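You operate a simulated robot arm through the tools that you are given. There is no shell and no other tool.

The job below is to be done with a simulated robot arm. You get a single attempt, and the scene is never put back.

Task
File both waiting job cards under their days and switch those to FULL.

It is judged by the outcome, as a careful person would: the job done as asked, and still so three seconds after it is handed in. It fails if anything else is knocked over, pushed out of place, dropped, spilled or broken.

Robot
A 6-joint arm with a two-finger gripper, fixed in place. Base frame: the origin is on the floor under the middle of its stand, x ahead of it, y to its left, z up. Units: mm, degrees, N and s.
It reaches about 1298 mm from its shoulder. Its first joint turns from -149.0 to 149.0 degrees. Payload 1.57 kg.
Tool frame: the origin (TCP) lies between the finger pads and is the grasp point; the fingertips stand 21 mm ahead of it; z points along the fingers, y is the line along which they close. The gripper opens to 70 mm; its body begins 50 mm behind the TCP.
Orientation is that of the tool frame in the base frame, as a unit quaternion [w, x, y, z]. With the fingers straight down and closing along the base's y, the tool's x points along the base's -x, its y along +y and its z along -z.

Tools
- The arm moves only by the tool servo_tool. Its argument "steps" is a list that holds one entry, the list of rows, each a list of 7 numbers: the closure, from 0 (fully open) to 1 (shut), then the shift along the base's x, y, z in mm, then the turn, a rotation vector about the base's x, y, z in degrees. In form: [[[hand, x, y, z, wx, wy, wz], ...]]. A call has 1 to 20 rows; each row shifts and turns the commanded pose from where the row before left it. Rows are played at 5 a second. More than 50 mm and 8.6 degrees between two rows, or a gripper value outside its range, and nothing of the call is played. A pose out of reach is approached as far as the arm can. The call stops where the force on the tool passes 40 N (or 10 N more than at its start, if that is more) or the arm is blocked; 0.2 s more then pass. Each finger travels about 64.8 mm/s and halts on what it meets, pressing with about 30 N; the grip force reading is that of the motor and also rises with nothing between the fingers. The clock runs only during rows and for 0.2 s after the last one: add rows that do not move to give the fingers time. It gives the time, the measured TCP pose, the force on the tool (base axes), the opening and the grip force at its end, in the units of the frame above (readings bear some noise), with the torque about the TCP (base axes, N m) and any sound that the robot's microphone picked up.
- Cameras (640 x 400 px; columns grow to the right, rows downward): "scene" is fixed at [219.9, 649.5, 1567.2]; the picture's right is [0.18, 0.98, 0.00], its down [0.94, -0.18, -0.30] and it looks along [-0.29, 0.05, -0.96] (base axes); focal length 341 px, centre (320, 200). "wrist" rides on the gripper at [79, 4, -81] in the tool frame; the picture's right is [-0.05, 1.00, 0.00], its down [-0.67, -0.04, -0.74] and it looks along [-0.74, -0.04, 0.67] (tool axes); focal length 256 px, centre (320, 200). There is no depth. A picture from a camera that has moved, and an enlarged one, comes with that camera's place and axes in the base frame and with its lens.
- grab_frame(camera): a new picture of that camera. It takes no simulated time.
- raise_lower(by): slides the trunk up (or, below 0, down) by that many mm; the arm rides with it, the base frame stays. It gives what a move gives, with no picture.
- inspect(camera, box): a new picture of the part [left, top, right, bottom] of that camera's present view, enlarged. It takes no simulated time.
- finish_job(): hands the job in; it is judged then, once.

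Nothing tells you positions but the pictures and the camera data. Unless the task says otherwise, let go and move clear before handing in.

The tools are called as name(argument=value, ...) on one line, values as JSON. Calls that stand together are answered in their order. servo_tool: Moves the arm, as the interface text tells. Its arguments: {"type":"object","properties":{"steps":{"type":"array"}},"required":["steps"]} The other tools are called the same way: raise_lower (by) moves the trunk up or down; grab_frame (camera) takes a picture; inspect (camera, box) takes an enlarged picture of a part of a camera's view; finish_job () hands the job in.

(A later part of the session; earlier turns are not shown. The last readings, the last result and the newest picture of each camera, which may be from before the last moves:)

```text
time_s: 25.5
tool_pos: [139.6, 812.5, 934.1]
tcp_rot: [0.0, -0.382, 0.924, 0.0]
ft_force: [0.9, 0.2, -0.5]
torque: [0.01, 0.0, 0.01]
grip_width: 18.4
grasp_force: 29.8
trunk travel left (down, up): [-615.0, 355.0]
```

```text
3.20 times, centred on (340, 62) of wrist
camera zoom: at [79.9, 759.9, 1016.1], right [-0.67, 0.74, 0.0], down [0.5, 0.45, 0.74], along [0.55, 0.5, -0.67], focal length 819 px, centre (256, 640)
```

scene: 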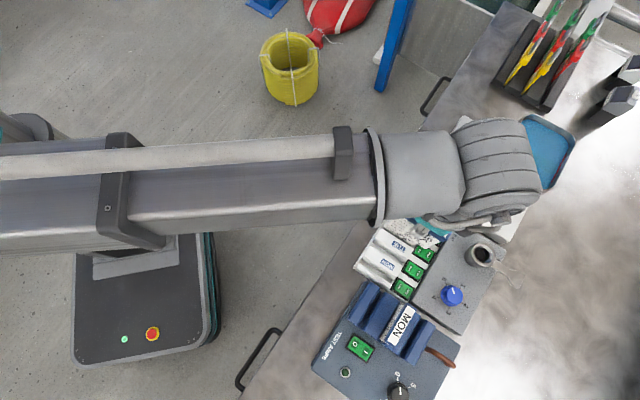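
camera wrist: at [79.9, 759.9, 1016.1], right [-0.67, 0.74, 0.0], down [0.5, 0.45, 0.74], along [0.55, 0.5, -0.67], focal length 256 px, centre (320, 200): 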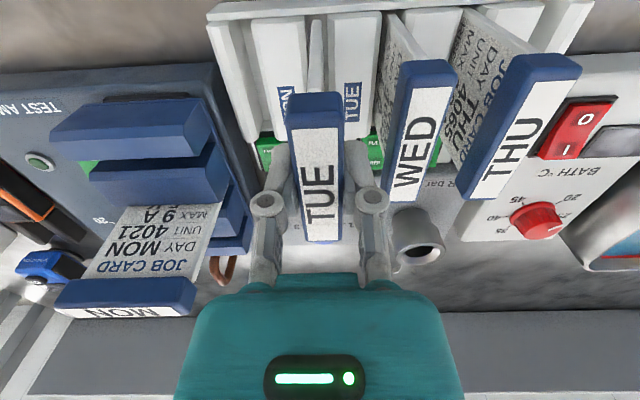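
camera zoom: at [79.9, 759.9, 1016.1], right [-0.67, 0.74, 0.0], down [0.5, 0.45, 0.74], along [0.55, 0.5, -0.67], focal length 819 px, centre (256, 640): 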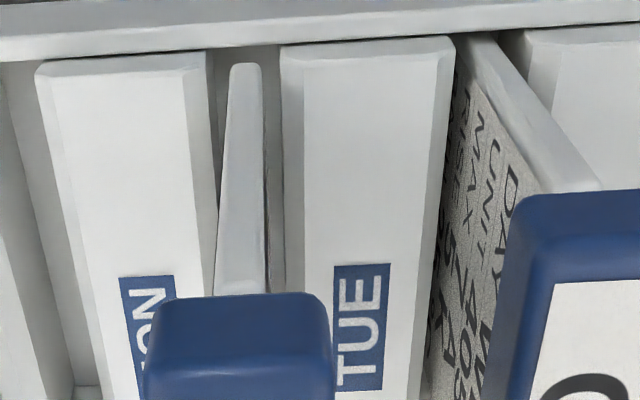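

The card's lower edge is now between the ridges and clear of the rail. I'll keep lowering, smaller steps near the bottom.

raise_lower(by=-15)

raise_lower(by=-6)

grab_frame(camera="wrist")

```text
time_s: 26.1
tool_pos: [139.3, 812.7, 918.2]
tcp_rot: [0.0, -0.383, 0.924, 0.0]
ft_force: [0.4, -0.7, -0.5]
torque: [0.03, 0.0, 0.01]
grip_width: 17.9
grasp_force: 29.5
trunk travel left (down, up): [-600.0, 370.0]
```

```text
time_s: 26.7
tool_pos: [138.3, 812.5, 912.5]
tcp_rot: [0.001, -0.383, 0.924, 0.0]
ft_force: [-0.5, -0.5, -0.3]
torque: [-0.02, -0.02, 0.0]
grip_width: 18.2
grasp_force: 30.2
trunk travel left (down, up): [-594.0, 376.0]
```

```text
taken
camera wrist: at [79.9, 759.9, 995.1], right [-0.67, 0.74, 0.0], down [0.5, 0.45, 0.74], along [0.55, 0.5, -0.67], focal length 256 px, centre (320, 200)
```

wrist: 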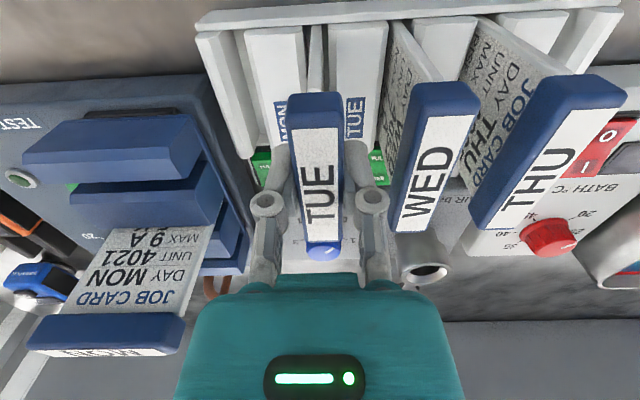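

The TUE header is still about 6 mm higher than WED's, and there's no contact yet. I'll go on in small steps.

raise_lower(by=-3)

raise_lower(by=-2)

grab_frame(camera="wrist")

```text
time_s: 27.2
tool_pos: [139.7, 813.8, 909.6]
tcp_rot: [0.0, -0.382, 0.924, 0.0]
ft_force: [-0.4, 0.4, -0.6]
torque: [-0.01, -0.01, 0.01]
grip_width: 18.2
grasp_force: 29.7
trunk travel left (down, up): [-591.0, 379.0]
```

```text
time_s: 27.7
tool_pos: [138.8, 813.2, 908.4]
tcp_rot: [0.0, -0.383, 0.924, 0.0]
ft_force: [-0.6, 0.2, 1.5]
torque: [-0.01, -0.02, 0.0]
grip_width: 18.0
grasp_force: 29.2
trunk travel left (down, up): [-589.0, 381.0]
```

```text
taken
camera wrist: at [79.9, 759.8, 990.2], right [-0.67, 0.74, 0.0], down [0.5, 0.45, 0.74], along [0.55, 0.5, -0.67], focal length 256 px, centre (320, 200)
```

wrist: 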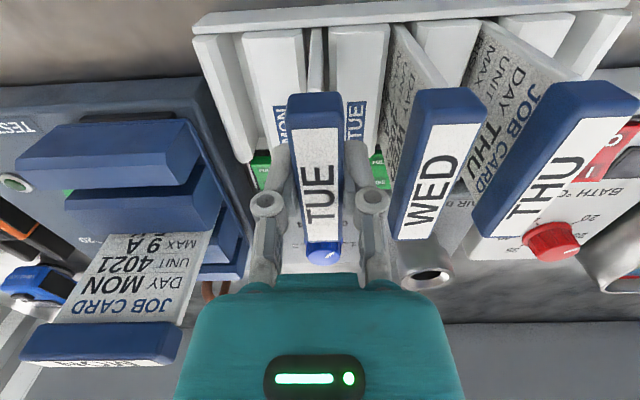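

A slight upward force (1.5 N) hints at the start of contact. I'll go 1 mm at a time.

raise_lower(by=-1)

raise_lower(by=-1)

```text
time_s: 28.2
tool_pos: [140.1, 812.3, 907.3]
tcp_rot: [0.001, -0.383, 0.924, 0.0]
ft_force: [0.9, 1.8, 13.2]
torque: [0.06, 0.06, -0.01]
grip_width: 18.2
grasp_force: 30.6
trunk travel left (down, up): [-588.0, 382.0]
```

```text
time_s: 28.8
tool_pos: [139.8, 811.9, 906.6]
tcp_rot: [0.001, -0.382, 0.924, 0.001]
ft_force: [2.5, 3.2, 20.3]
torque: [0.15, 0.0, 0.01]
grip_width: 18.2
grasp_force: 30.2
trunk travel left (down, up): [-587.0, 383.0]
```

The card is on the slot floor and its header is level with WED's. I'll ease off the force and open the fingers only part way.

raise_lower(by=1.5)

servo_tool(steps=[[[0.7, 0, 0, 0, 0, 0, 0], [0.6, 0, 0, 0, 0, 0, 0], [0.57, 0, 0, 0, 0, 0, 0], [0.57, 0, 0, 0, 0, 0, 0]]])

grab_frame(camera="wrist")

```text
time_s: 29.3
tool_pos: [138.5, 813.4, 906.9]
tcp_rot: [0.0, -0.382, 0.924, 0.0]
ft_force: [0.6, -0.7, -0.3]
torque: [-0.04, -0.08, -0.02]
grip_width: 18.1
grasp_force: 30.6
trunk travel left (down, up): [-589.0, 381.0]
```

```text
time_s: 30.3
tool_pos: [139.1, 813.0, 906.2]
tcp_rot: [0.0, -0.383, 0.924, 0.0]
ft_force: [0.0, 0.6, 0.0]
torque: [0.0, -0.02, 0.02]
grip_width: 30.3
grasp_force: 0.2
trunk travel left (down, up): [-589.0, 381.0]
```

```text
taken
camera wrist: at [79.9, 759.9, 989.6], right [-0.67, 0.74, 0.0], down [0.5, 0.45, 0.74], along [0.55, 0.5, -0.67], focal length 256 px, centre (320, 200)
```

wrist: 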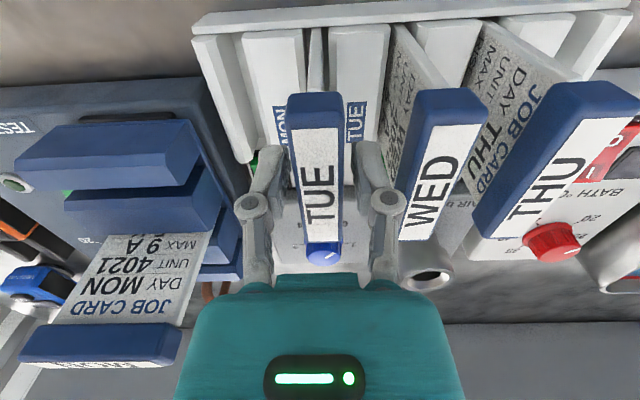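

TUE is standing by itself in its slot. I'll raise the gripper straight up off it and look.

raise_lower(by=20)

raise_lower(by=100)

grab_frame(camera="wrist")

```text
time_s: 30.9
tool_pos: [138.5, 813.2, 927.2]
tcp_rot: [0.0, -0.383, 0.924, -0.001]
ft_force: [-0.2, 0.2, -0.5]
torque: [-0.01, -0.03, 0.02]
grip_width: 30.4
grasp_force: 0.1
trunk travel left (down, up): [-609.0, 361.0]
```

```text
time_s: 32.3
tool_pos: [138.6, 812.3, 1027.1]
tcp_rot: [0.0, -0.383, 0.924, 0.0]
ft_force: [0.4, -0.3, 0.4]
torque: [-0.03, 0.01, 0.0]
grip_width: 30.0
grasp_force: 0.0
trunk travel left (down, up): [-709.0, 261.0]
```

```text
taken
camera wrist: at [79.9, 760.1, 1109.5], right [-0.67, 0.74, 0.0], down [0.5, 0.45, 0.74], along [0.55, 0.5, -0.67], focal length 256 px, centre (320, 200)
```

wrist: 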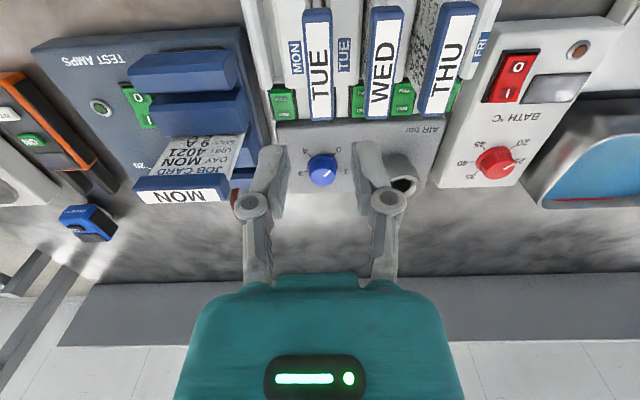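

TUE is filed in line with WED and THU. Next I'll go to the MON card at about (276,777), turning to yaw 135° with the gripper open a bit wider.

servo_tool(steps=[[[0.42, 11.43, -2.98, 0, 0, 0, 7.5], [0.42, 11.43, -2.98, 0, 0, 0, 7.5], [0.42, 11.43, -2.98, 0, 0, 0, 7.5], [0.42, 11.43, -2.98, 0, 0, 0, 7.5], [0.42, 11.43, -2.98, 0, 0, 0, 7.5], [0.42, 11.43, -2.98, 0, 0, 0, 7.5], [0.42, 11.43, -2.98, 0, 0, 0, 7.5], [0.42, 11.43, -2.98, 0, 0, 0, 7.5], [0.42, 11.43, -2.98, 0, 0, 0, 7.5], [0.42, 11.43, -2.98, 0, 0, 0, 7.5], [0.42, 11.43, -2.98, 0, 0, 0, 7.5], [0.42, 11.43, -2.98, 0, 0, 0, 7.5], [0.42, 0, 0, 0, 0, 0, 0]]])

grab_frame(camera="wrist")

inspect(camera="wrist", box=[240, 20, 400, 160])

```text
time_s: 35.1
tool_pos: [276.3, 776.7, 1026.6]
tcp_rot: [0.001, 0.924, -0.383, 0.0]
ft_force: [1.3, 0.5, 1.0]
torque: [-0.01, 0.02, 0.0]
grip_width: 40.8
grasp_force: 0.1
trunk travel left (down, up): [-709.0, 261.0]
```

```text
taken
camera wrist: at [329.5, 717.7, 1109.6], right [-0.74, -0.67, 0.0], down [-0.45, 0.5, 0.74], along [-0.5, 0.55, -0.67], focal length 256 px, centre (320, 200)
```

wrist: 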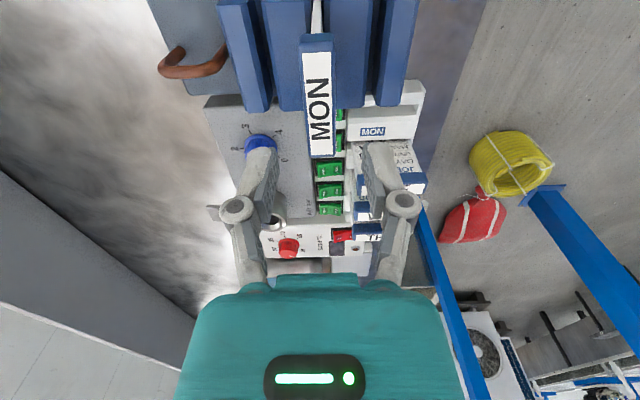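

```text
2.86 times, centred on (320, 90) of wrist
camera zoom: at [329.5, 717.7, 1109.6], right [-0.74, -0.67, 0.0], down [-0.45, 0.5, 0.74], along [-0.5, 0.55, -0.67], focal length 731 px, centre (320, 514)
```

zoom: 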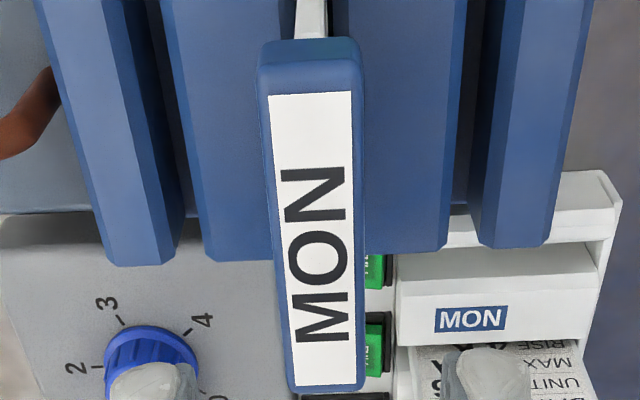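

MON's header is centred under the tool, needing only a 1–2 mm correction along its length. I'll correct that and lower around it.

servo_tool(steps=[[[0.42, -1.3, 1.3, 0, 0, 0, 0], [0.42, 0, 0, 0, 0, 0, 0]]])

raise_lower(by=-40)

grab_frame(camera="wrist")

```text
time_s: 35.7
tool_pos: [273.5, 778.6, 1027.8]
tcp_rot: [0.001, 0.924, -0.383, 0.001]
ft_force: [-0.5, 0.5, -0.3]
torque: [0.01, -0.03, -0.01]
grip_width: 40.4
grasp_force: 0.0
trunk travel left (down, up): [-709.0, 261.0]
```

```text
time_s: 36.5
tool_pos: [274.6, 778.2, 986.4]
tcp_rot: [0.0, 0.924, -0.382, 0.0]
ft_force: [0.0, -0.2, 0.3]
torque: [0.0, 0.0, 0.03]
grip_width: 40.7
grasp_force: 0.1
trunk travel left (down, up): [-669.0, 301.0]
```

```text
taken
camera wrist: at [327.5, 718.9, 1069.6], right [-0.74, -0.67, 0.0], down [-0.45, 0.5, 0.74], along [-0.5, 0.55, -0.67], focal length 256 px, centre (320, 200)
```

wrist: 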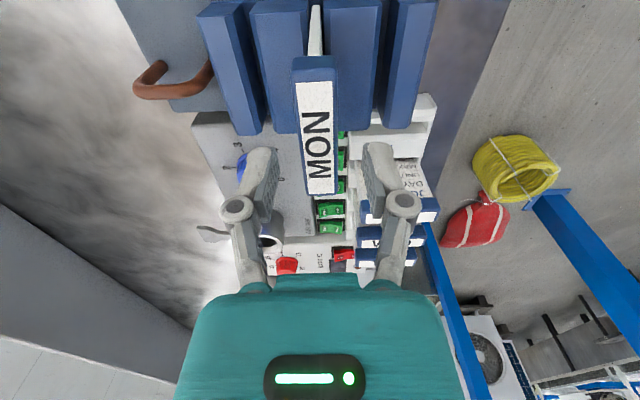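

MON's header is between the fingers with good clearance. I'll lower and grip.

raise_lower(by=-33)

servo_tool(steps=[[[0.6, 0, 0, 0, 0, 0, 0], [0.8, 0, 0, 0, 0, 0, 0], [1, 0, 0, 0, 0, 0, 0], [1, 0, 0, 0, 0, 0, 0], [1, 0, 0, 0, 0, 0, 0]]])

grab_frame(camera="wrist")

```text
time_s: 37.3
tool_pos: [274.3, 777.7, 954.9]
tcp_rot: [0.001, 0.924, -0.383, 0.0]
ft_force: [0.5, 0.0, 1.0]
torque: [-0.02, -0.01, -0.04]
grip_width: 40.5
grasp_force: 0.0
trunk travel left (down, up): [-636.0, 334.0]
```

```text
time_s: 38.5
tool_pos: [274.6, 777.8, 955.1]
tcp_rot: [0.0, 0.924, -0.382, 0.001]
ft_force: [0.3, 0.4, 1.7]
torque: [0.04, -0.03, -0.02]
grip_width: 18.0
grasp_force: 29.5
trunk travel left (down, up): [-636.0, 334.0]
```

```text
taken
camera wrist: at [327.5, 718.9, 1036.7], right [-0.74, -0.67, 0.0], down [-0.45, 0.5, 0.74], along [-0.5, 0.55, -0.67], focal length 256 px, centre (320, 200)
```

wrist: 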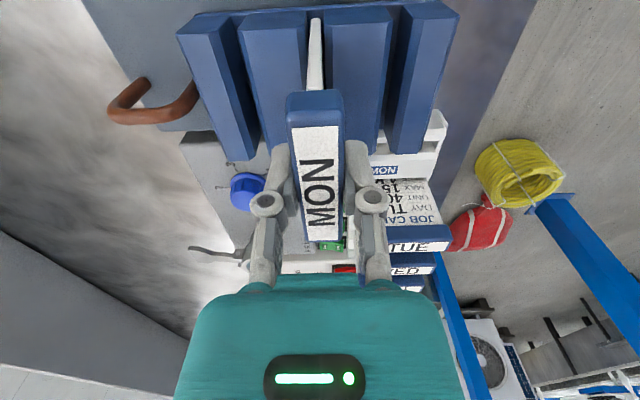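

MON is held (18.0 mm, 30 N). I'll lift it clear, then carry and turn it -90° to above the MON slot near (171,781).

raise_lower(by=30)

raise_lower(by=110)

servo_tool(steps=[[[1, -8.63, 0.26, 0, 0, 0, -7.5], [1, -8.63, 0.26, 0, 0, 0, -7.5], [1, -8.63, 0.26, 0, 0, 0, -7.5], [1, -8.63, 0.26, 0, 0, 0, -7.5], [1, -8.63, 0.26, 0, 0, 0, -7.5], [1, -8.63, 0.26, 0, 0, 0, -7.5], [1, -8.63, 0.26, 0, 0, 0, -7.5], [1, -8.63, 0.26, 0, 0, 0, -7.5], [1, -8.63, 0.26, 0, 0, 0, -7.5], [1, -8.63, 0.26, 0, 0, 0, -7.5], [1, -8.63, 0.26, 0, 0, 0, -7.5], [1, -8.63, 0.26, 0, 0, 0, -7.5], [1, 0, 0, 0, 0, 0, 0], [1, 0, 0, 0, 0, 0, 0]]])

grab_frame(camera="wrist")

inspect(camera="wrist", box=[240, 0, 440, 125])

```text
time_s: 39.2
tool_pos: [274.4, 778.6, 984.8]
tcp_rot: [0.0, 0.924, -0.383, 0.0]
ft_force: [0.1, 0.4, 0.2]
torque: [0.0, 0.0, 0.0]
grip_width: 18.2
grasp_force: 30.3
trunk travel left (down, up): [-666.0, 304.0]
```

```text
time_s: 40.6
tool_pos: [274.4, 778.2, 1093.0]
tcp_rot: [0.0, 0.924, -0.383, 0.001]
ft_force: [0.1, -0.2, -0.8]
torque: [0.0, -0.03, -0.02]
grip_width: 18.4
grasp_force: 29.7
trunk travel left (down, up): [-776.0, 194.0]
```

```text
time_s: 43.6
tool_pos: [170.6, 782.0, 1093.8]
tcp_rot: [0.0, -0.382, 0.924, 0.0]
ft_force: [-0.4, -0.1, 0.1]
torque: [0.03, 0.02, -0.02]
grip_width: 18.0
grasp_force: 30.3
trunk travel left (down, up): [-776.0, 194.0]
```

```text
taken
camera wrist: at [111.8, 728.6, 1176.6], right [-0.67, 0.74, 0.0], down [0.5, 0.45, 0.74], along [0.55, 0.5, -0.67], focal length 256 px, centre (320, 200)
```

wrist: 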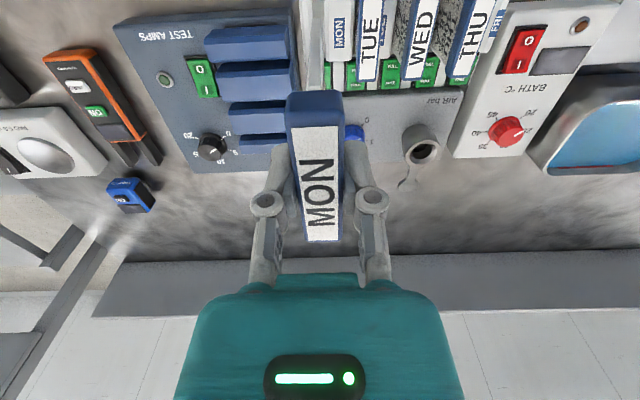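

```text
3.20 times, centred on (340, 62) of wrist
camera zoom: at [111.8, 728.6, 1176.6], right [-0.67, 0.74, 0.0], down [0.5, 0.45, 0.74], along [0.55, 0.5, -0.67], focal length 819 px, centre (256, 640)
```

zoom: 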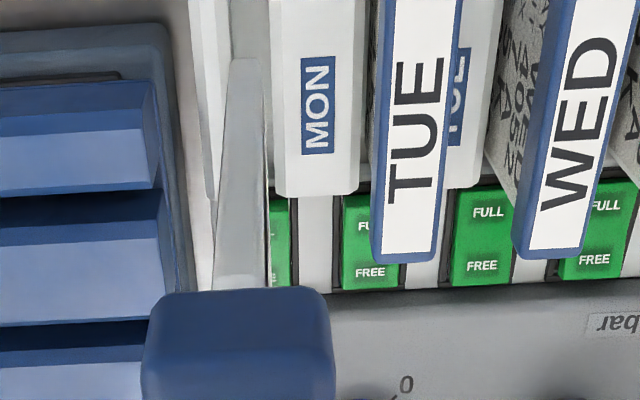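

MON hangs over the leftmost slot, about 1.4 mm off centre sideways. I'll correct that and descend to just above the ridges.

servo_tool(steps=[[[1, 1.0, -1.0, 0, 0, 0, 0], [1, 0, 0, 0, 0, 0, 0]]])

raise_lower(by=-100)

raise_lower(by=-38)

grab_frame(camera="wrist")

inspect(camera="wrist", box=[240, 0, 400, 100])

```text
time_s: 44.2
tool_pos: [171.9, 781.4, 1094.1]
tcp_rot: [0.0, -0.382, 0.924, 0.001]
ft_force: [-0.1, 0.7, -0.6]
torque: [0.0, -0.01, -0.01]
grip_width: 18.1
grasp_force: 29.9
trunk travel left (down, up): [-776.0, 194.0]
```

```text
time_s: 45.6
tool_pos: [172.0, 781.8, 994.0]
tcp_rot: [0.0, -0.382, 0.924, 0.0]
ft_force: [-0.2, 0.7, -0.6]
torque: [-0.02, 0.04, -0.03]
grip_width: 17.9
grasp_force: 30.3
trunk travel left (down, up): [-676.0, 294.0]
```

```text
time_s: 46.4
tool_pos: [172.1, 781.0, 956.7]
tcp_rot: [0.0, -0.383, 0.924, 0.0]
ft_force: [0.4, -1.0, -0.5]
torque: [0.01, -0.03, 0.0]
grip_width: 18.0
grasp_force: 29.9
trunk travel left (down, up): [-638.0, 332.0]
```

```text
taken
camera wrist: at [112.7, 727.5, 1038.6], right [-0.67, 0.74, 0.0], down [0.5, 0.45, 0.74], along [0.55, 0.5, -0.67], focal length 256 px, centre (320, 200)
```

wrist: 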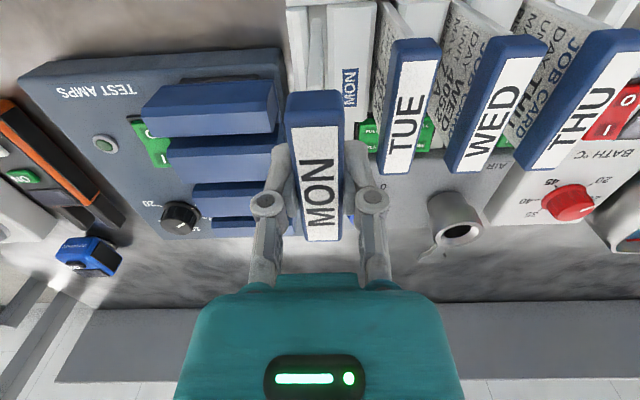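

```text
4.00 times, centred on (320, 50) of wrist
camera zoom: at [112.7, 727.5, 1038.6], right [-0.67, 0.74, 0.0], down [0.5, 0.45, 0.74], along [0.55, 0.5, -0.67], focal length 1024 px, centre (320, 800)
```

zoom: 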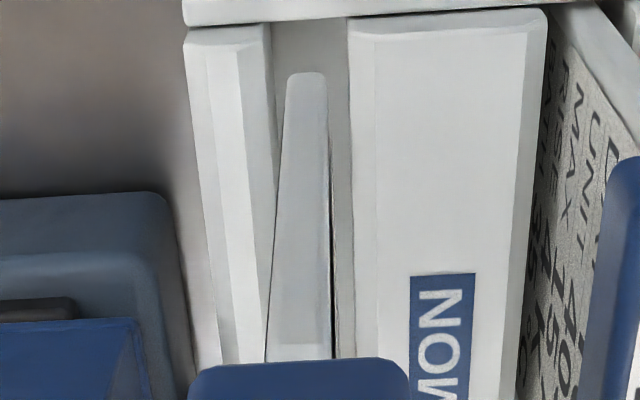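

The card is centred over the MON slot with clearance to the rail. I'll lower it in.

raise_lower(by=-22)

raise_lower(by=-15)

raise_lower(by=-7)

grab_frame(camera="wrist")

```text
time_s: 47.1
tool_pos: [172.3, 781.4, 934.7]
tcp_rot: [0.0, -0.383, 0.924, 0.0]
ft_force: [-0.9, 0.5, -1.1]
torque: [-0.02, 0.0, 0.0]
grip_width: 18.3
grasp_force: 29.9
trunk travel left (down, up): [-616.0, 354.0]
```

```text
time_s: 47.7
tool_pos: [172.4, 780.5, 919.3]
tcp_rot: [0.0, -0.383, 0.924, 0.0]
ft_force: [0.1, 0.3, -0.9]
torque: [0.01, -0.01, 0.04]
grip_width: 17.9
grasp_force: 30.3
trunk travel left (down, up): [-601.0, 369.0]
```

```text
time_s: 48.3
tool_pos: [172.0, 780.2, 912.8]
tcp_rot: [0.0, -0.383, 0.924, 0.0]
ft_force: [0.1, 0.1, -0.6]
torque: [0.01, 0.02, -0.01]
grip_width: 18.0
grasp_force: 30.5
trunk travel left (down, up): [-594.0, 376.0]
```

```text
taken
camera wrist: at [112.7, 727.6, 994.6], right [-0.67, 0.74, 0.0], down [0.5, 0.45, 0.74], along [0.55, 0.5, -0.67], focal length 256 px, centre (320, 200)
```

wrist: 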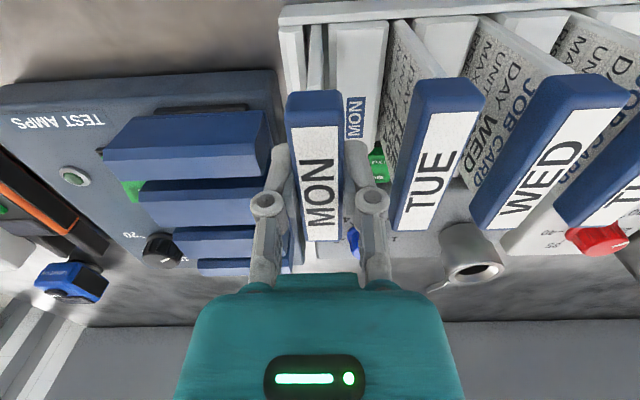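

No contact yet, and the contact height for TUE was about 5 mm lower. I'll do the last few millimetres gently.

raise_lower(by=-4)

raise_lower(by=-1)

raise_lower(by=-1)

```text
time_s: 48.8
tool_pos: [172.1, 780.4, 908.3]
tcp_rot: [-0.001, -0.382, 0.924, 0.0]
ft_force: [0.5, 0.4, -0.4]
torque: [-0.01, 0.03, 0.05]
grip_width: 18.0
grasp_force: 30.2
trunk travel left (down, up): [-590.0, 380.0]
```

```text
time_s: 49.3
tool_pos: [172.1, 779.5, 907.6]
tcp_rot: [0.0, -0.382, 0.924, 0.0]
ft_force: [0.3, 0.3, 1.1]
torque: [0.08, 0.0, 0.01]
grip_width: 18.5
grasp_force: 29.9
trunk travel left (down, up): [-589.0, 381.0]
```

```text
time_s: 49.8
tool_pos: [171.7, 780.2, 906.9]
tcp_rot: [0.001, -0.382, 0.924, 0.0]
ft_force: [1.8, 4.0, 14.5]
torque: [0.09, -0.02, 0.01]
grip_width: 18.6
grasp_force: 30.2
trunk travel left (down, up): [-588.0, 382.0]
```

MON is seated on the floor at the same height as TUE. I'll ease the force off, release with a small opening and rise.

raise_lower(by=1)

servo_tool(steps=[[[0.7, 0, 0, 0, 0, 0, 0], [0.6, 0, 0, 0, 0, 0, 0], [0.57, 0, 0, 0, 0, 0, 0], [0.57, 0, 0, 0, 0, 0, 0]]])

grab_frame(camera="wrist")

```text
time_s: 50.3
tool_pos: [172.0, 780.2, 907.2]
tcp_rot: [0.0, -0.382, 0.924, -0.001]
ft_force: [1.3, 0.0, 3.3]
torque: [0.05, -0.09, -0.03]
grip_width: 18.0
grasp_force: 30.0
trunk travel left (down, up): [-589.0, 381.0]
```

```text
time_s: 51.3
tool_pos: [172.2, 781.3, 906.4]
tcp_rot: [0.0, -0.382, 0.924, 0.0]
ft_force: [0.6, 0.5, 0.0]
torque: [0.0, -0.03, 0.01]
grip_width: 30.2
grasp_force: 0.1
trunk travel left (down, up): [-589.0, 381.0]
```

```text
taken
camera wrist: at [112.8, 727.6, 989.6], right [-0.67, 0.74, 0.0], down [0.5, 0.45, 0.74], along [0.55, 0.5, -0.67], focal length 256 px, centre (320, 200)
```

wrist: 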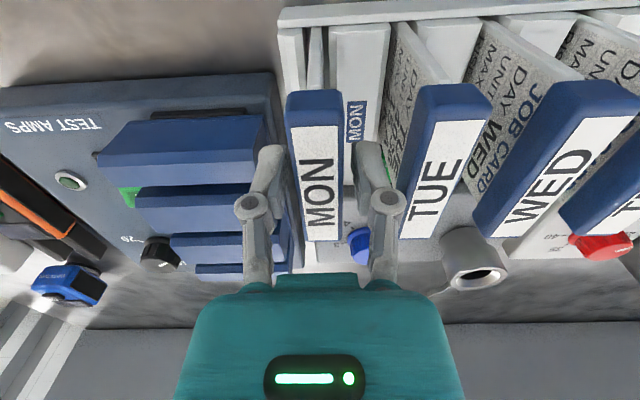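

MON is released in its slot, so both cards are filed. Now I'll rise, close the fingers, and tilt the tool 30° to hover over the TUE switch.

raise_lower(by=20)

raise_lower(by=110)

servo_tool(steps=[[[0.8, 2, 18.4, 0, -5.3, 5.3, 0], [1, 2, 18.4, 0, -5.3, 5.3, 0], [1, 2, 18.4, 0, -5.3, 5.3, 0], [1, 2, 18.4, 0, -5.3, 5.3, 0], [1, 0, 0, 0, 0, 0, 0], [1, 0, 0, 0, 0, 0, 0]]])

grab_frame(camera="wrist")

inspect(camera="wrist", box=[230, 40, 430, 165])

```text
time_s: 52.0
tool_pos: [172.9, 780.8, 928.1]
tcp_rot: [-0.001, -0.382, 0.924, 0.0]
ft_force: [-0.9, -0.4, 0.8]
torque: [0.0, 0.03, 0.02]
grip_width: 30.1
grasp_force: 0.0
trunk travel left (down, up): [-609.0, 361.0]
```

```text
time_s: 53.4
tool_pos: [172.2, 780.9, 1036.3]
tcp_rot: [0.0, -0.383, 0.924, -0.001]
ft_force: [-0.1, 0.6, -0.2]
torque: [0.0, 0.03, 0.0]
grip_width: 30.1
grasp_force: 0.1
trunk travel left (down, up): [-719.0, 251.0]
```

```text
time_s: 54.8
tool_pos: [180.1, 855.4, 1060.9]
tcp_rot: [-0.239, -0.369, 0.893, -0.099]
ft_force: [-0.1, -0.7, 0.3]
torque: [0.0, -0.02, -0.04]
grip_width: 0.0
grasp_force: 28.5
out of reach, approached as far as the arm can: row 2, 3, 4
trunk travel left (down, up): [-719.0, 251.0]
```

```text
taken
camera wrist: at [156.5, 837.7, 1173.3], right [-0.67, 0.74, -0.03], down [0.7, 0.65, 0.31], along [0.25, 0.19, -0.95], focal length 256 px, centre (320, 200)
```

wrist: 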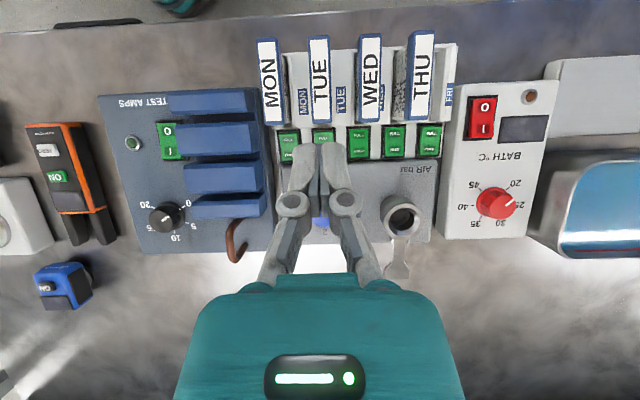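

```text
3.20 times, centred on (330, 102) of wrist
camera zoom: at [156.5, 837.7, 1173.3], right [-0.67, 0.74, -0.03], down [0.7, 0.65, 0.31], along [0.25, 0.19, -0.95], focal length 819 px, centre (288, 512)
```

zoom: 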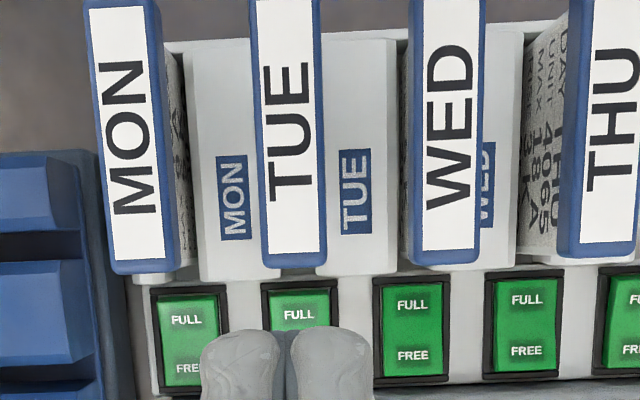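

All four headers line up, and the closed tips are over the TUE rocker's FULL half. I'll lower with the trunk in stages, watching clearance to the cards.

raise_lower(by=-130)

grab_frame(camera="wrist")

grab_frame(camera="scene")

```text
time_s: 56.4
tool_pos: [179.7, 855.1, 932.1]
tcp_rot: [-0.238, -0.37, 0.893, -0.099]
ft_force: [-0.1, 0.4, -0.3]
torque: [-0.03, 0.03, -0.03]
grip_width: 0.0
grasp_force: 29.0
trunk travel left (down, up): [-589.0, 381.0]
```

```text
taken
camera wrist: at [156.5, 837.8, 1043.2], right [-0.67, 0.74, -0.03], down [0.7, 0.65, 0.31], along [0.25, 0.19, -0.95], focal length 256 px, centre (320, 200)
```

wrist: 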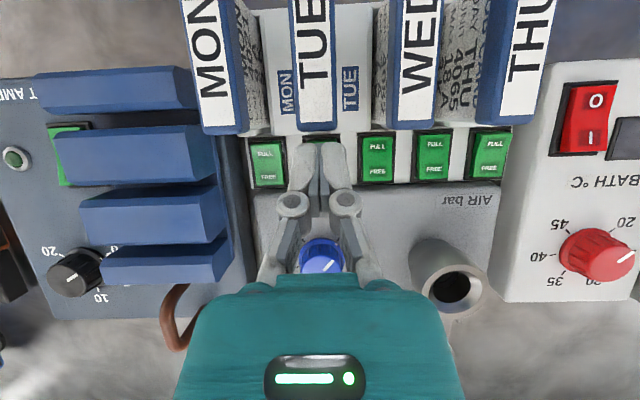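

```text
taken
```

scene: 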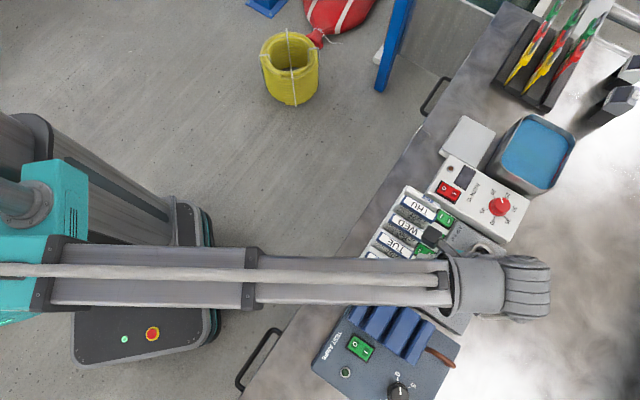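

The tips are approaching the TUE rocker. Before going lower I want to be sure the boom clears the filed MON card beneath it, so I'll look at it closely.

inspect(camera="scene", box=[340, 200, 560, 340])

inspect(camera="scene", box=[0, 150, 300, 340])

inspect(camera="wrist", box=[230, 90, 430, 215])

```text
2.86 times, centred on (450, 270) of scene
camera zoom: at [219.9, 649.5, 1567.2], right [0.18, 0.98, 0.0], down [0.94, -0.18, -0.3], along [-0.29, 0.05, -0.96], focal length 974 px, centre (-51, 0)
```

zoom: 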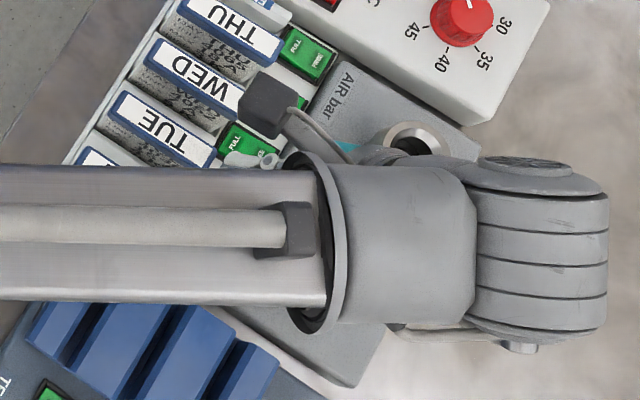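

```text
2.11 times, centred on (150, 245) of scene
camera zoom: at [219.9, 649.5, 1567.2], right [0.18, 0.98, 0.0], down [0.94, -0.18, -0.3], along [-0.29, 0.05, -0.96], focal length 718 px, centre (678, 105)
```

zoom: 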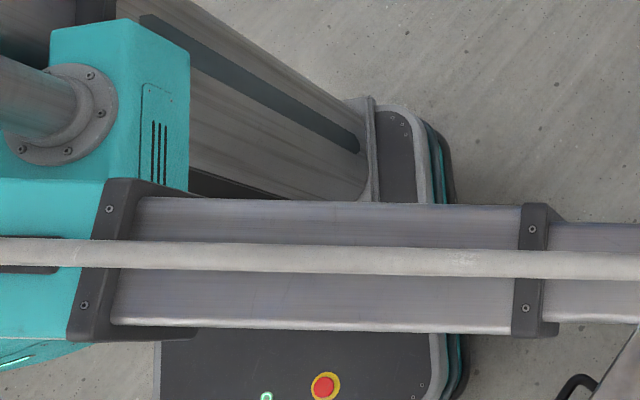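

```text
3.20 times, centred on (330, 152) of wrist
camera zoom: at [156.5, 837.8, 1043.2], right [-0.67, 0.74, -0.03], down [0.7, 0.65, 0.31], along [0.25, 0.19, -0.95], focal length 819 px, centre (288, 352)
```

zoom: 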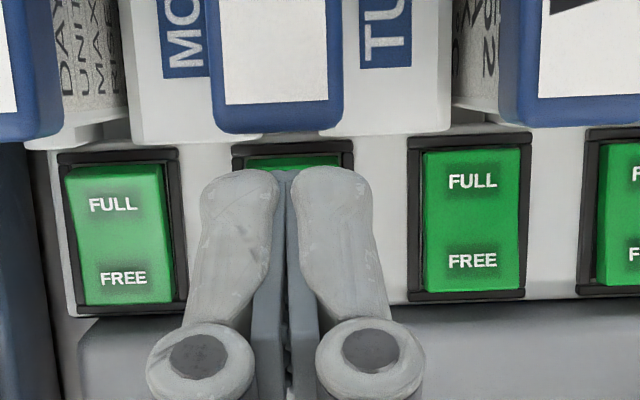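

I'll raise the trunk 100 mm and re-measure boom features to work out the boom's height, since the two views give its depth.

raise_lower(by=100)

inspect(camera="scene", box=[340, 180, 560, 320])

inspect(camera="scene", box=[0, 150, 300, 340])

```text
time_s: 57.7
tool_pos: [181.0, 854.3, 1031.1]
tcp_rot: [-0.239, -0.369, 0.893, -0.098]
ft_force: [0.3, 0.0, 0.2]
torque: [-0.01, 0.01, 0.02]
grip_width: 0.2
grasp_force: 28.5
trunk travel left (down, up): [-689.0, 281.0]
```

```text
2.86 times, centred on (450, 250) of scene
camera zoom: at [219.9, 649.5, 1567.2], right [0.18, 0.98, 0.0], down [0.94, -0.18, -0.3], along [-0.29, 0.05, -0.96], focal length 974 px, centre (-51, 57)
```

zoom: 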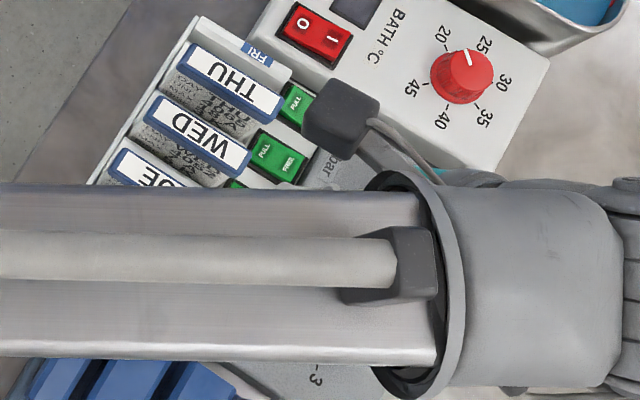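

```text
2.11 times, centred on (150, 245) of scene
camera zoom: at [219.9, 649.5, 1567.2], right [0.18, 0.98, 0.0], down [0.94, -0.18, -0.3], along [-0.29, 0.05, -0.96], focal length 718 px, centre (678, 105)
```

zoom: 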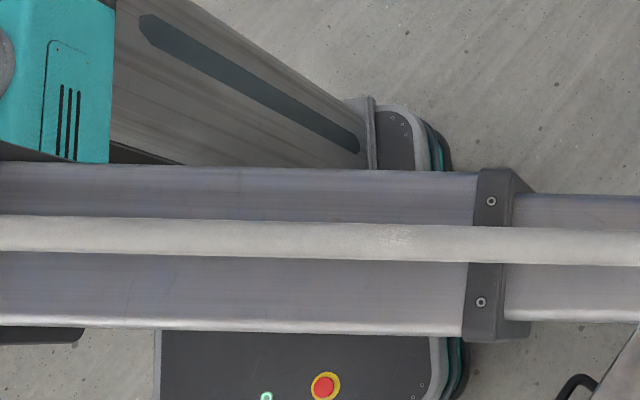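

The boom's underside works out to well above the cards (about 70 mm clear at pressing height), so I'll go down again to just above the TUE rocker.

raise_lower(by=-150)

grab_frame(camera="wrist")

inspect(camera="wrist", box=[230, 70, 430, 195])

inspect(camera="scene", box=[340, 190, 500, 290])

```text
time_s: 59.5
tool_pos: [179.5, 854.8, 882.2]
tcp_rot: [-0.239, -0.37, 0.893, -0.099]
ft_force: [-0.8, 0.3, 0.6]
torque: [-0.02, 0.02, 0.0]
grip_width: 0.1
grasp_force: 28.4
trunk travel left (down, up): [-539.0, 431.0]
```

```text
taken
camera wrist: at [156.6, 837.8, 993.2], right [-0.67, 0.74, -0.03], down [0.7, 0.65, 0.31], along [0.25, 0.19, -0.95], focal length 256 px, centre (320, 200)
```

wrist: 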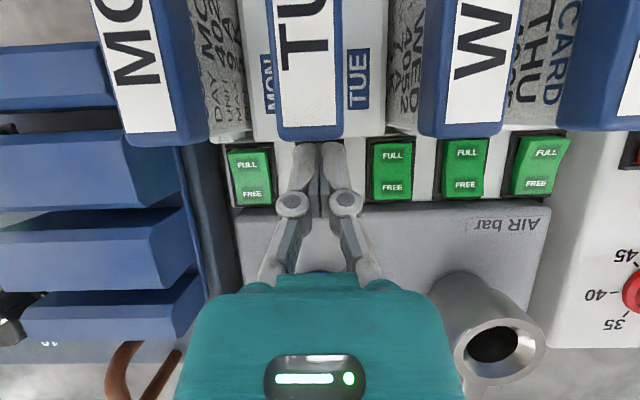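

```text
3.20 times, centred on (330, 132) of wrist
camera zoom: at [156.6, 837.8, 993.2], right [-0.67, 0.74, -0.03], down [0.7, 0.65, 0.31], along [0.25, 0.19, -0.95], focal length 819 px, centre (288, 416)
```

zoom: 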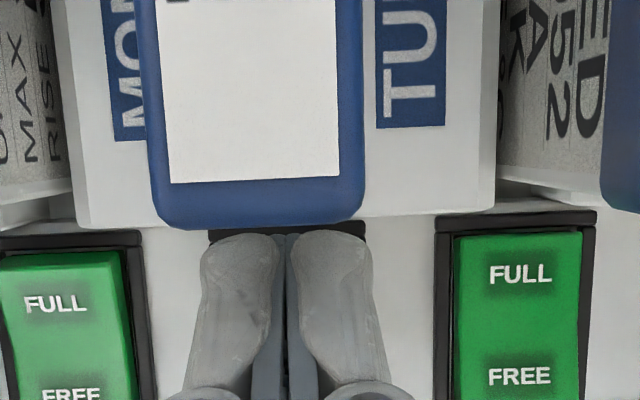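

```text
4.00 times, centred on (420, 240) of scene
camera zoom: at [219.9, 649.5, 1567.2], right [0.18, 0.98, 0.0], down [0.94, -0.18, -0.3], along [-0.29, 0.05, -0.96], focal length 1364 px, centre (-80, 40)
```

zoom: 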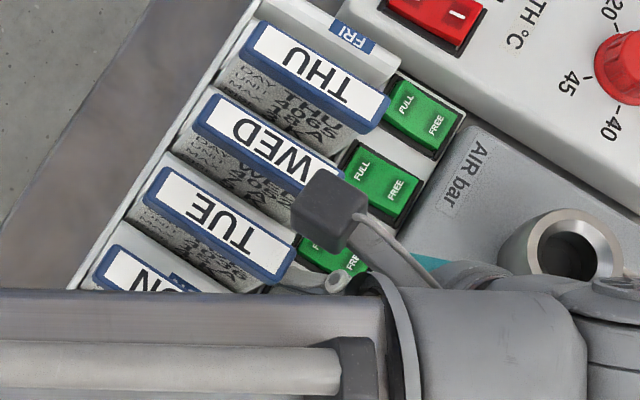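

The tips are over the FULL half of the TUE rocker, clear of the TUE header's end. I'll descend further, then make small steps, watching force and listening for a click.

raise_lower(by=-20)

raise_lower(by=-4)

inspect(camera="wrist", box=[230, 70, 430, 195])

```text
time_s: 60.1
tool_pos: [178.3, 854.1, 862.4]
tcp_rot: [-0.238, -0.37, 0.892, -0.099]
ft_force: [0.0, 1.6, -0.8]
torque: [0.01, 0.01, 0.02]
grip_width: 0.0
grasp_force: 28.5
trunk travel left (down, up): [-519.0, 451.0]
```

```text
time_s: 60.7
tool_pos: [180.3, 855.3, 859.3]
tcp_rot: [-0.238, -0.369, 0.893, -0.099]
ft_force: [-0.6, 0.6, -0.1]
torque: [0.01, 0.01, 0.0]
grip_width: 0.0
grasp_force: 28.8
trunk travel left (down, up): [-515.0, 455.0]
```

```text
3.20 times, centred on (330, 132) of wrist
camera zoom: at [156.6, 837.8, 969.2], right [-0.67, 0.74, -0.03], down [0.7, 0.65, 0.31], along [0.25, 0.19, -0.95], focal length 819 px, centre (288, 416)
```

zoom: 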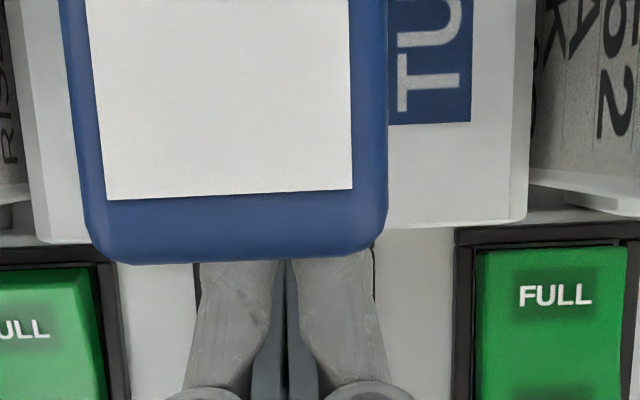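

The header end now hides the tips from the camera, but no contact is felt. I'll continue in small steps.

raise_lower(by=-3)

raise_lower(by=-2)

```text
time_s: 61.2
tool_pos: [180.4, 854.1, 854.3]
tcp_rot: [-0.238, -0.369, 0.893, -0.099]
ft_force: [-0.2, -0.5, -0.4]
torque: [0.04, -0.03, 0.03]
grip_width: 0.1
grasp_force: 28.7
trunk travel left (down, up): [-512.0, 458.0]
```

```text
time_s: 61.7
tool_pos: [179.4, 855.0, 852.9]
tcp_rot: [-0.238, -0.371, 0.892, -0.099]
ft_force: [-1.1, 0.0, 1.5]
torque: [0.01, 0.0, 0.0]
grip_width: 5.9
grasp_force: 28.7
trunk travel left (down, up): [-510.0, 460.0]
```

The finger opening jumped to 5.9 mm, which suggests the tips are being pushed apart by something. I'll look before going on.

grab_frame(camera="wrist")

inspect(camera="wrist", box=[230, 90, 430, 215])

inspect(camera="scene", box=[360, 200, 500, 290])

```text
taken
camera wrist: at [156.6, 837.8, 964.2], right [-0.67, 0.74, -0.03], down [0.7, 0.65, 0.31], along [0.25, 0.19, -0.95], focal length 256 px, centre (320, 200)
```

wrist: 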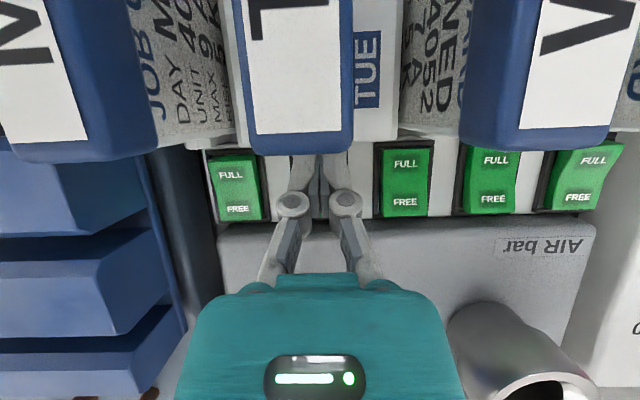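

```text
3.20 times, centred on (330, 152) of wrist
camera zoom: at [156.6, 837.8, 964.2], right [-0.67, 0.74, -0.03], down [0.7, 0.65, 0.31], along [0.25, 0.19, -0.95], focal length 819 px, centre (288, 352)
```

zoom: 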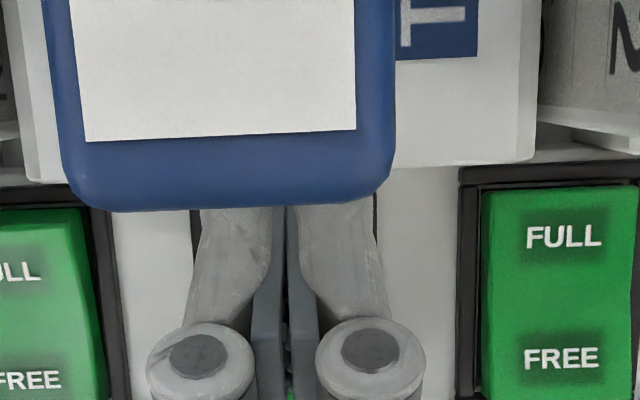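

```text
4.44 times, centred on (430, 245) of scene
camera zoom: at [219.9, 649.5, 1567.2], right [0.18, 0.98, 0.0], down [0.94, -0.18, -0.3], along [-0.29, 0.05, -0.96], focal length 1515 px, centre (-169, 0)
```

zoom: 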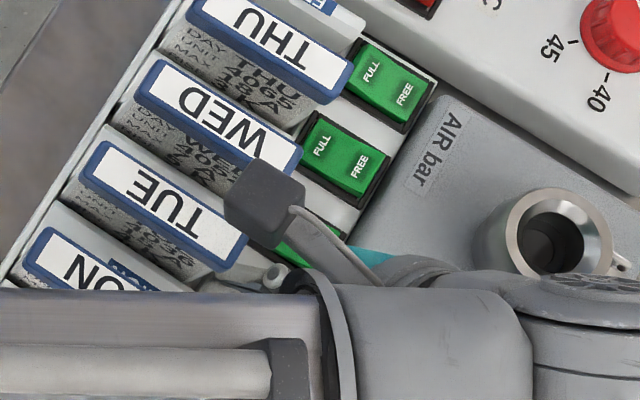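

The picture shows the fingers nearly closed. I'll hold still for a moment to get a fresh reading.

servo_tool(steps=[[[1, 0, 0, 0, 0, 0, 0], [1, 0, 0, 0, 0, 0, 0]]])

inspect(camera="wrist", box=[280, 140, 360, 190])

```text
time_s: 62.3
tool_pos: [179.3, 854.4, 853.0]
tcp_rot: [-0.239, -0.37, 0.892, -0.099]
ft_force: [-0.6, 0.6, 2.2]
torque: [0.02, 0.04, 0.0]
grip_width: 6.0
grasp_force: 28.7
trunk travel left (down, up): [-510.0, 460.0]
```

```text
8.00 times, centred on (320, 165) of wrist
camera zoom: at [156.5, 837.8, 964.2], right [-0.67, 0.74, -0.03], down [0.7, 0.65, 0.31], along [0.25, 0.19, -0.95], focal length 2048 px, centre (320, 480)
```

zoom: 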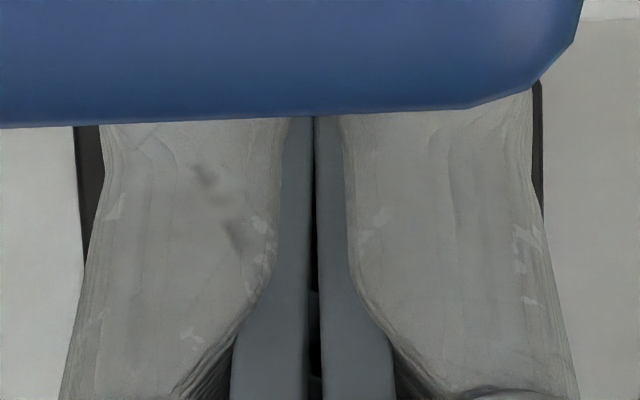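

The tips have made light contact (about 2 N) and the finger linkage is giving slightly. I'll press on in 1.5–2 mm steps.

raise_lower(by=-1.5)

raise_lower(by=-1.5)

```text
time_s: 62.8
tool_pos: [179.3, 853.7, 852.1]
tcp_rot: [-0.239, -0.37, 0.892, -0.1]
ft_force: [2.1, 0.9, 8.8]
torque: [0.0, 0.11, 0.02]
grip_width: 6.1
grasp_force: 29.1
trunk travel left (down, up): [-508.0, 462.0]
```

```text
time_s: 63.3
tool_pos: [180.3, 854.3, 851.3]
tcp_rot: [-0.238, -0.37, 0.893, -0.098]
ft_force: [5.9, -0.4, 15.0]
torque: [-0.15, 0.15, 0.01]
grip_width: 5.9
grasp_force: 28.3
trunk travel left (down, up): [-507.0, 463.0]
heard: click
```

I heard a click, so the rocker has probably flipped. I'll back off straight up and check it.

raise_lower(by=40)

raise_lower(by=120)

grab_frame(camera="wrist")

inspect(camera="wrist", box=[250, 90, 450, 190])

inspect(camera="scene", box=[390, 200, 470, 250])

```text
time_s: 64.2
tool_pos: [179.2, 855.6, 890.1]
tcp_rot: [-0.238, -0.37, 0.893, -0.099]
ft_force: [0.3, 0.3, 0.1]
torque: [-0.03, -0.01, -0.02]
grip_width: 0.1
grasp_force: 28.6
trunk travel left (down, up): [-547.0, 423.0]
```

```text
time_s: 65.7
tool_pos: [179.4, 855.8, 1010.3]
tcp_rot: [-0.239, -0.37, 0.892, -0.099]
ft_force: [0.0, -0.6, -0.5]
torque: [0.0, 0.02, 0.0]
grip_width: 0.1
grasp_force: 28.6
trunk travel left (down, up): [-667.0, 303.0]
```

```text
taken
camera wrist: at [156.6, 837.9, 1121.0], right [-0.67, 0.74, -0.03], down [0.7, 0.65, 0.31], along [0.25, 0.19, -0.95], focal length 256 px, centre (320, 200)
```

wrist: 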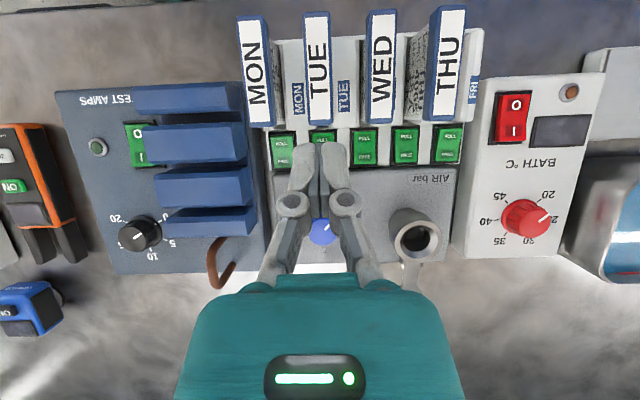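

```text
3.20 times, centred on (350, 140) of wrist
camera zoom: at [156.6, 837.9, 1121.0], right [-0.67, 0.74, -0.03], down [0.7, 0.65, 0.31], along [0.25, 0.19, -0.95], focal length 819 px, centre (224, 392)
```

zoom: 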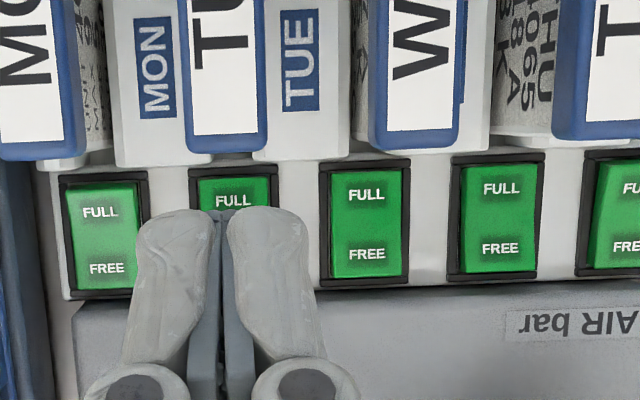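

```text
8.00 times, centred on (430, 225) of scene
camera zoom: at [219.9, 649.5, 1567.2], right [0.18, 0.98, 0.0], down [0.94, -0.18, -0.3], along [-0.29, 0.05, -0.96], focal length 2727 px, centre (-560, 0)
```

zoom: 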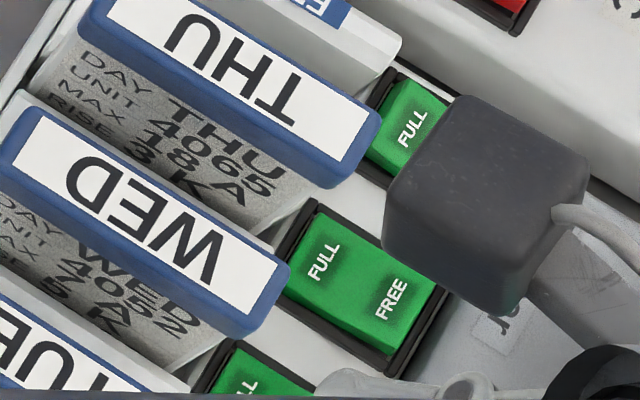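

The TUE rocker now looks like the WED one (FULL pressed). I'll move over to the MON switch, reducing the tilt by 5° for more clearance to the blue holder beside it.

servo_tool(steps=[[[1, 10.8, -10.9, 0, 1.2, -1.2, 0], [1, 10.8, -10.9, 0, 1.2, -1.2, 0], [1, 10.7, -10.8, 0, 1.1, -1.1, 0], [1, 0, 0, 0, 0, 0, 0]]])

grab_frame(camera="wrist")

inspect(camera="wrist", box=[250, 70, 450, 195])

```text
time_s: 66.7
tool_pos: [210.5, 822.9, 1003.1]
tcp_rot: [-0.2, -0.373, 0.902, -0.083]
ft_force: [0.3, 0.2, 0.7]
torque: [0.01, -0.04, -0.03]
grip_width: 0.1
grasp_force: 28.4
out of reach, approached as far as the arm can: row 2
trunk travel left (down, up): [-667.0, 303.0]
```

```text
taken
camera wrist: at [181.9, 798.6, 1110.9], right [-0.67, 0.74, -0.02], down [0.67, 0.62, 0.39], along [0.31, 0.25, -0.92], focal length 256 px, centre (320, 200)
```

wrist: 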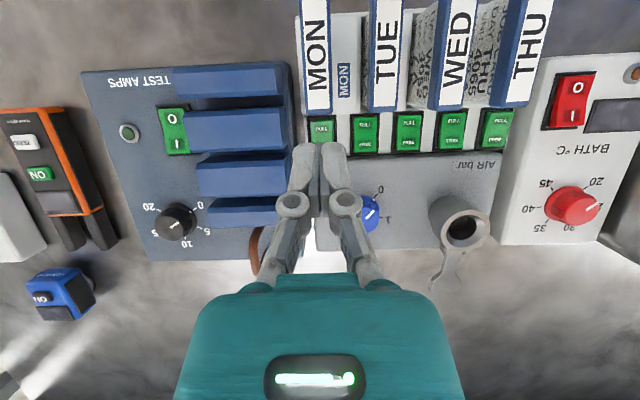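

```text
3.20 times, centred on (350, 132) of wrist
camera zoom: at [181.9, 798.6, 1110.9], right [-0.67, 0.74, -0.02], down [0.67, 0.62, 0.39], along [0.31, 0.25, -0.92], focal length 819 px, centre (224, 416)
```

zoom: 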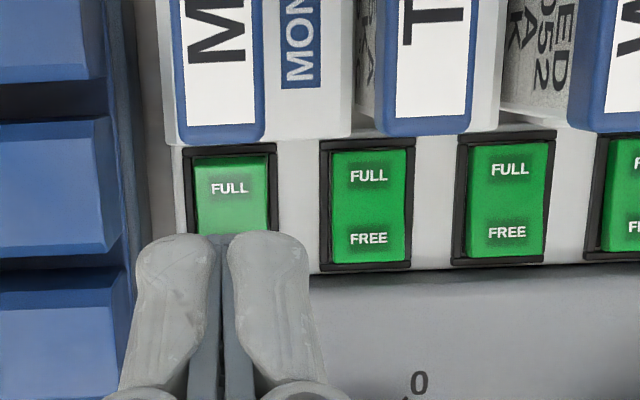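

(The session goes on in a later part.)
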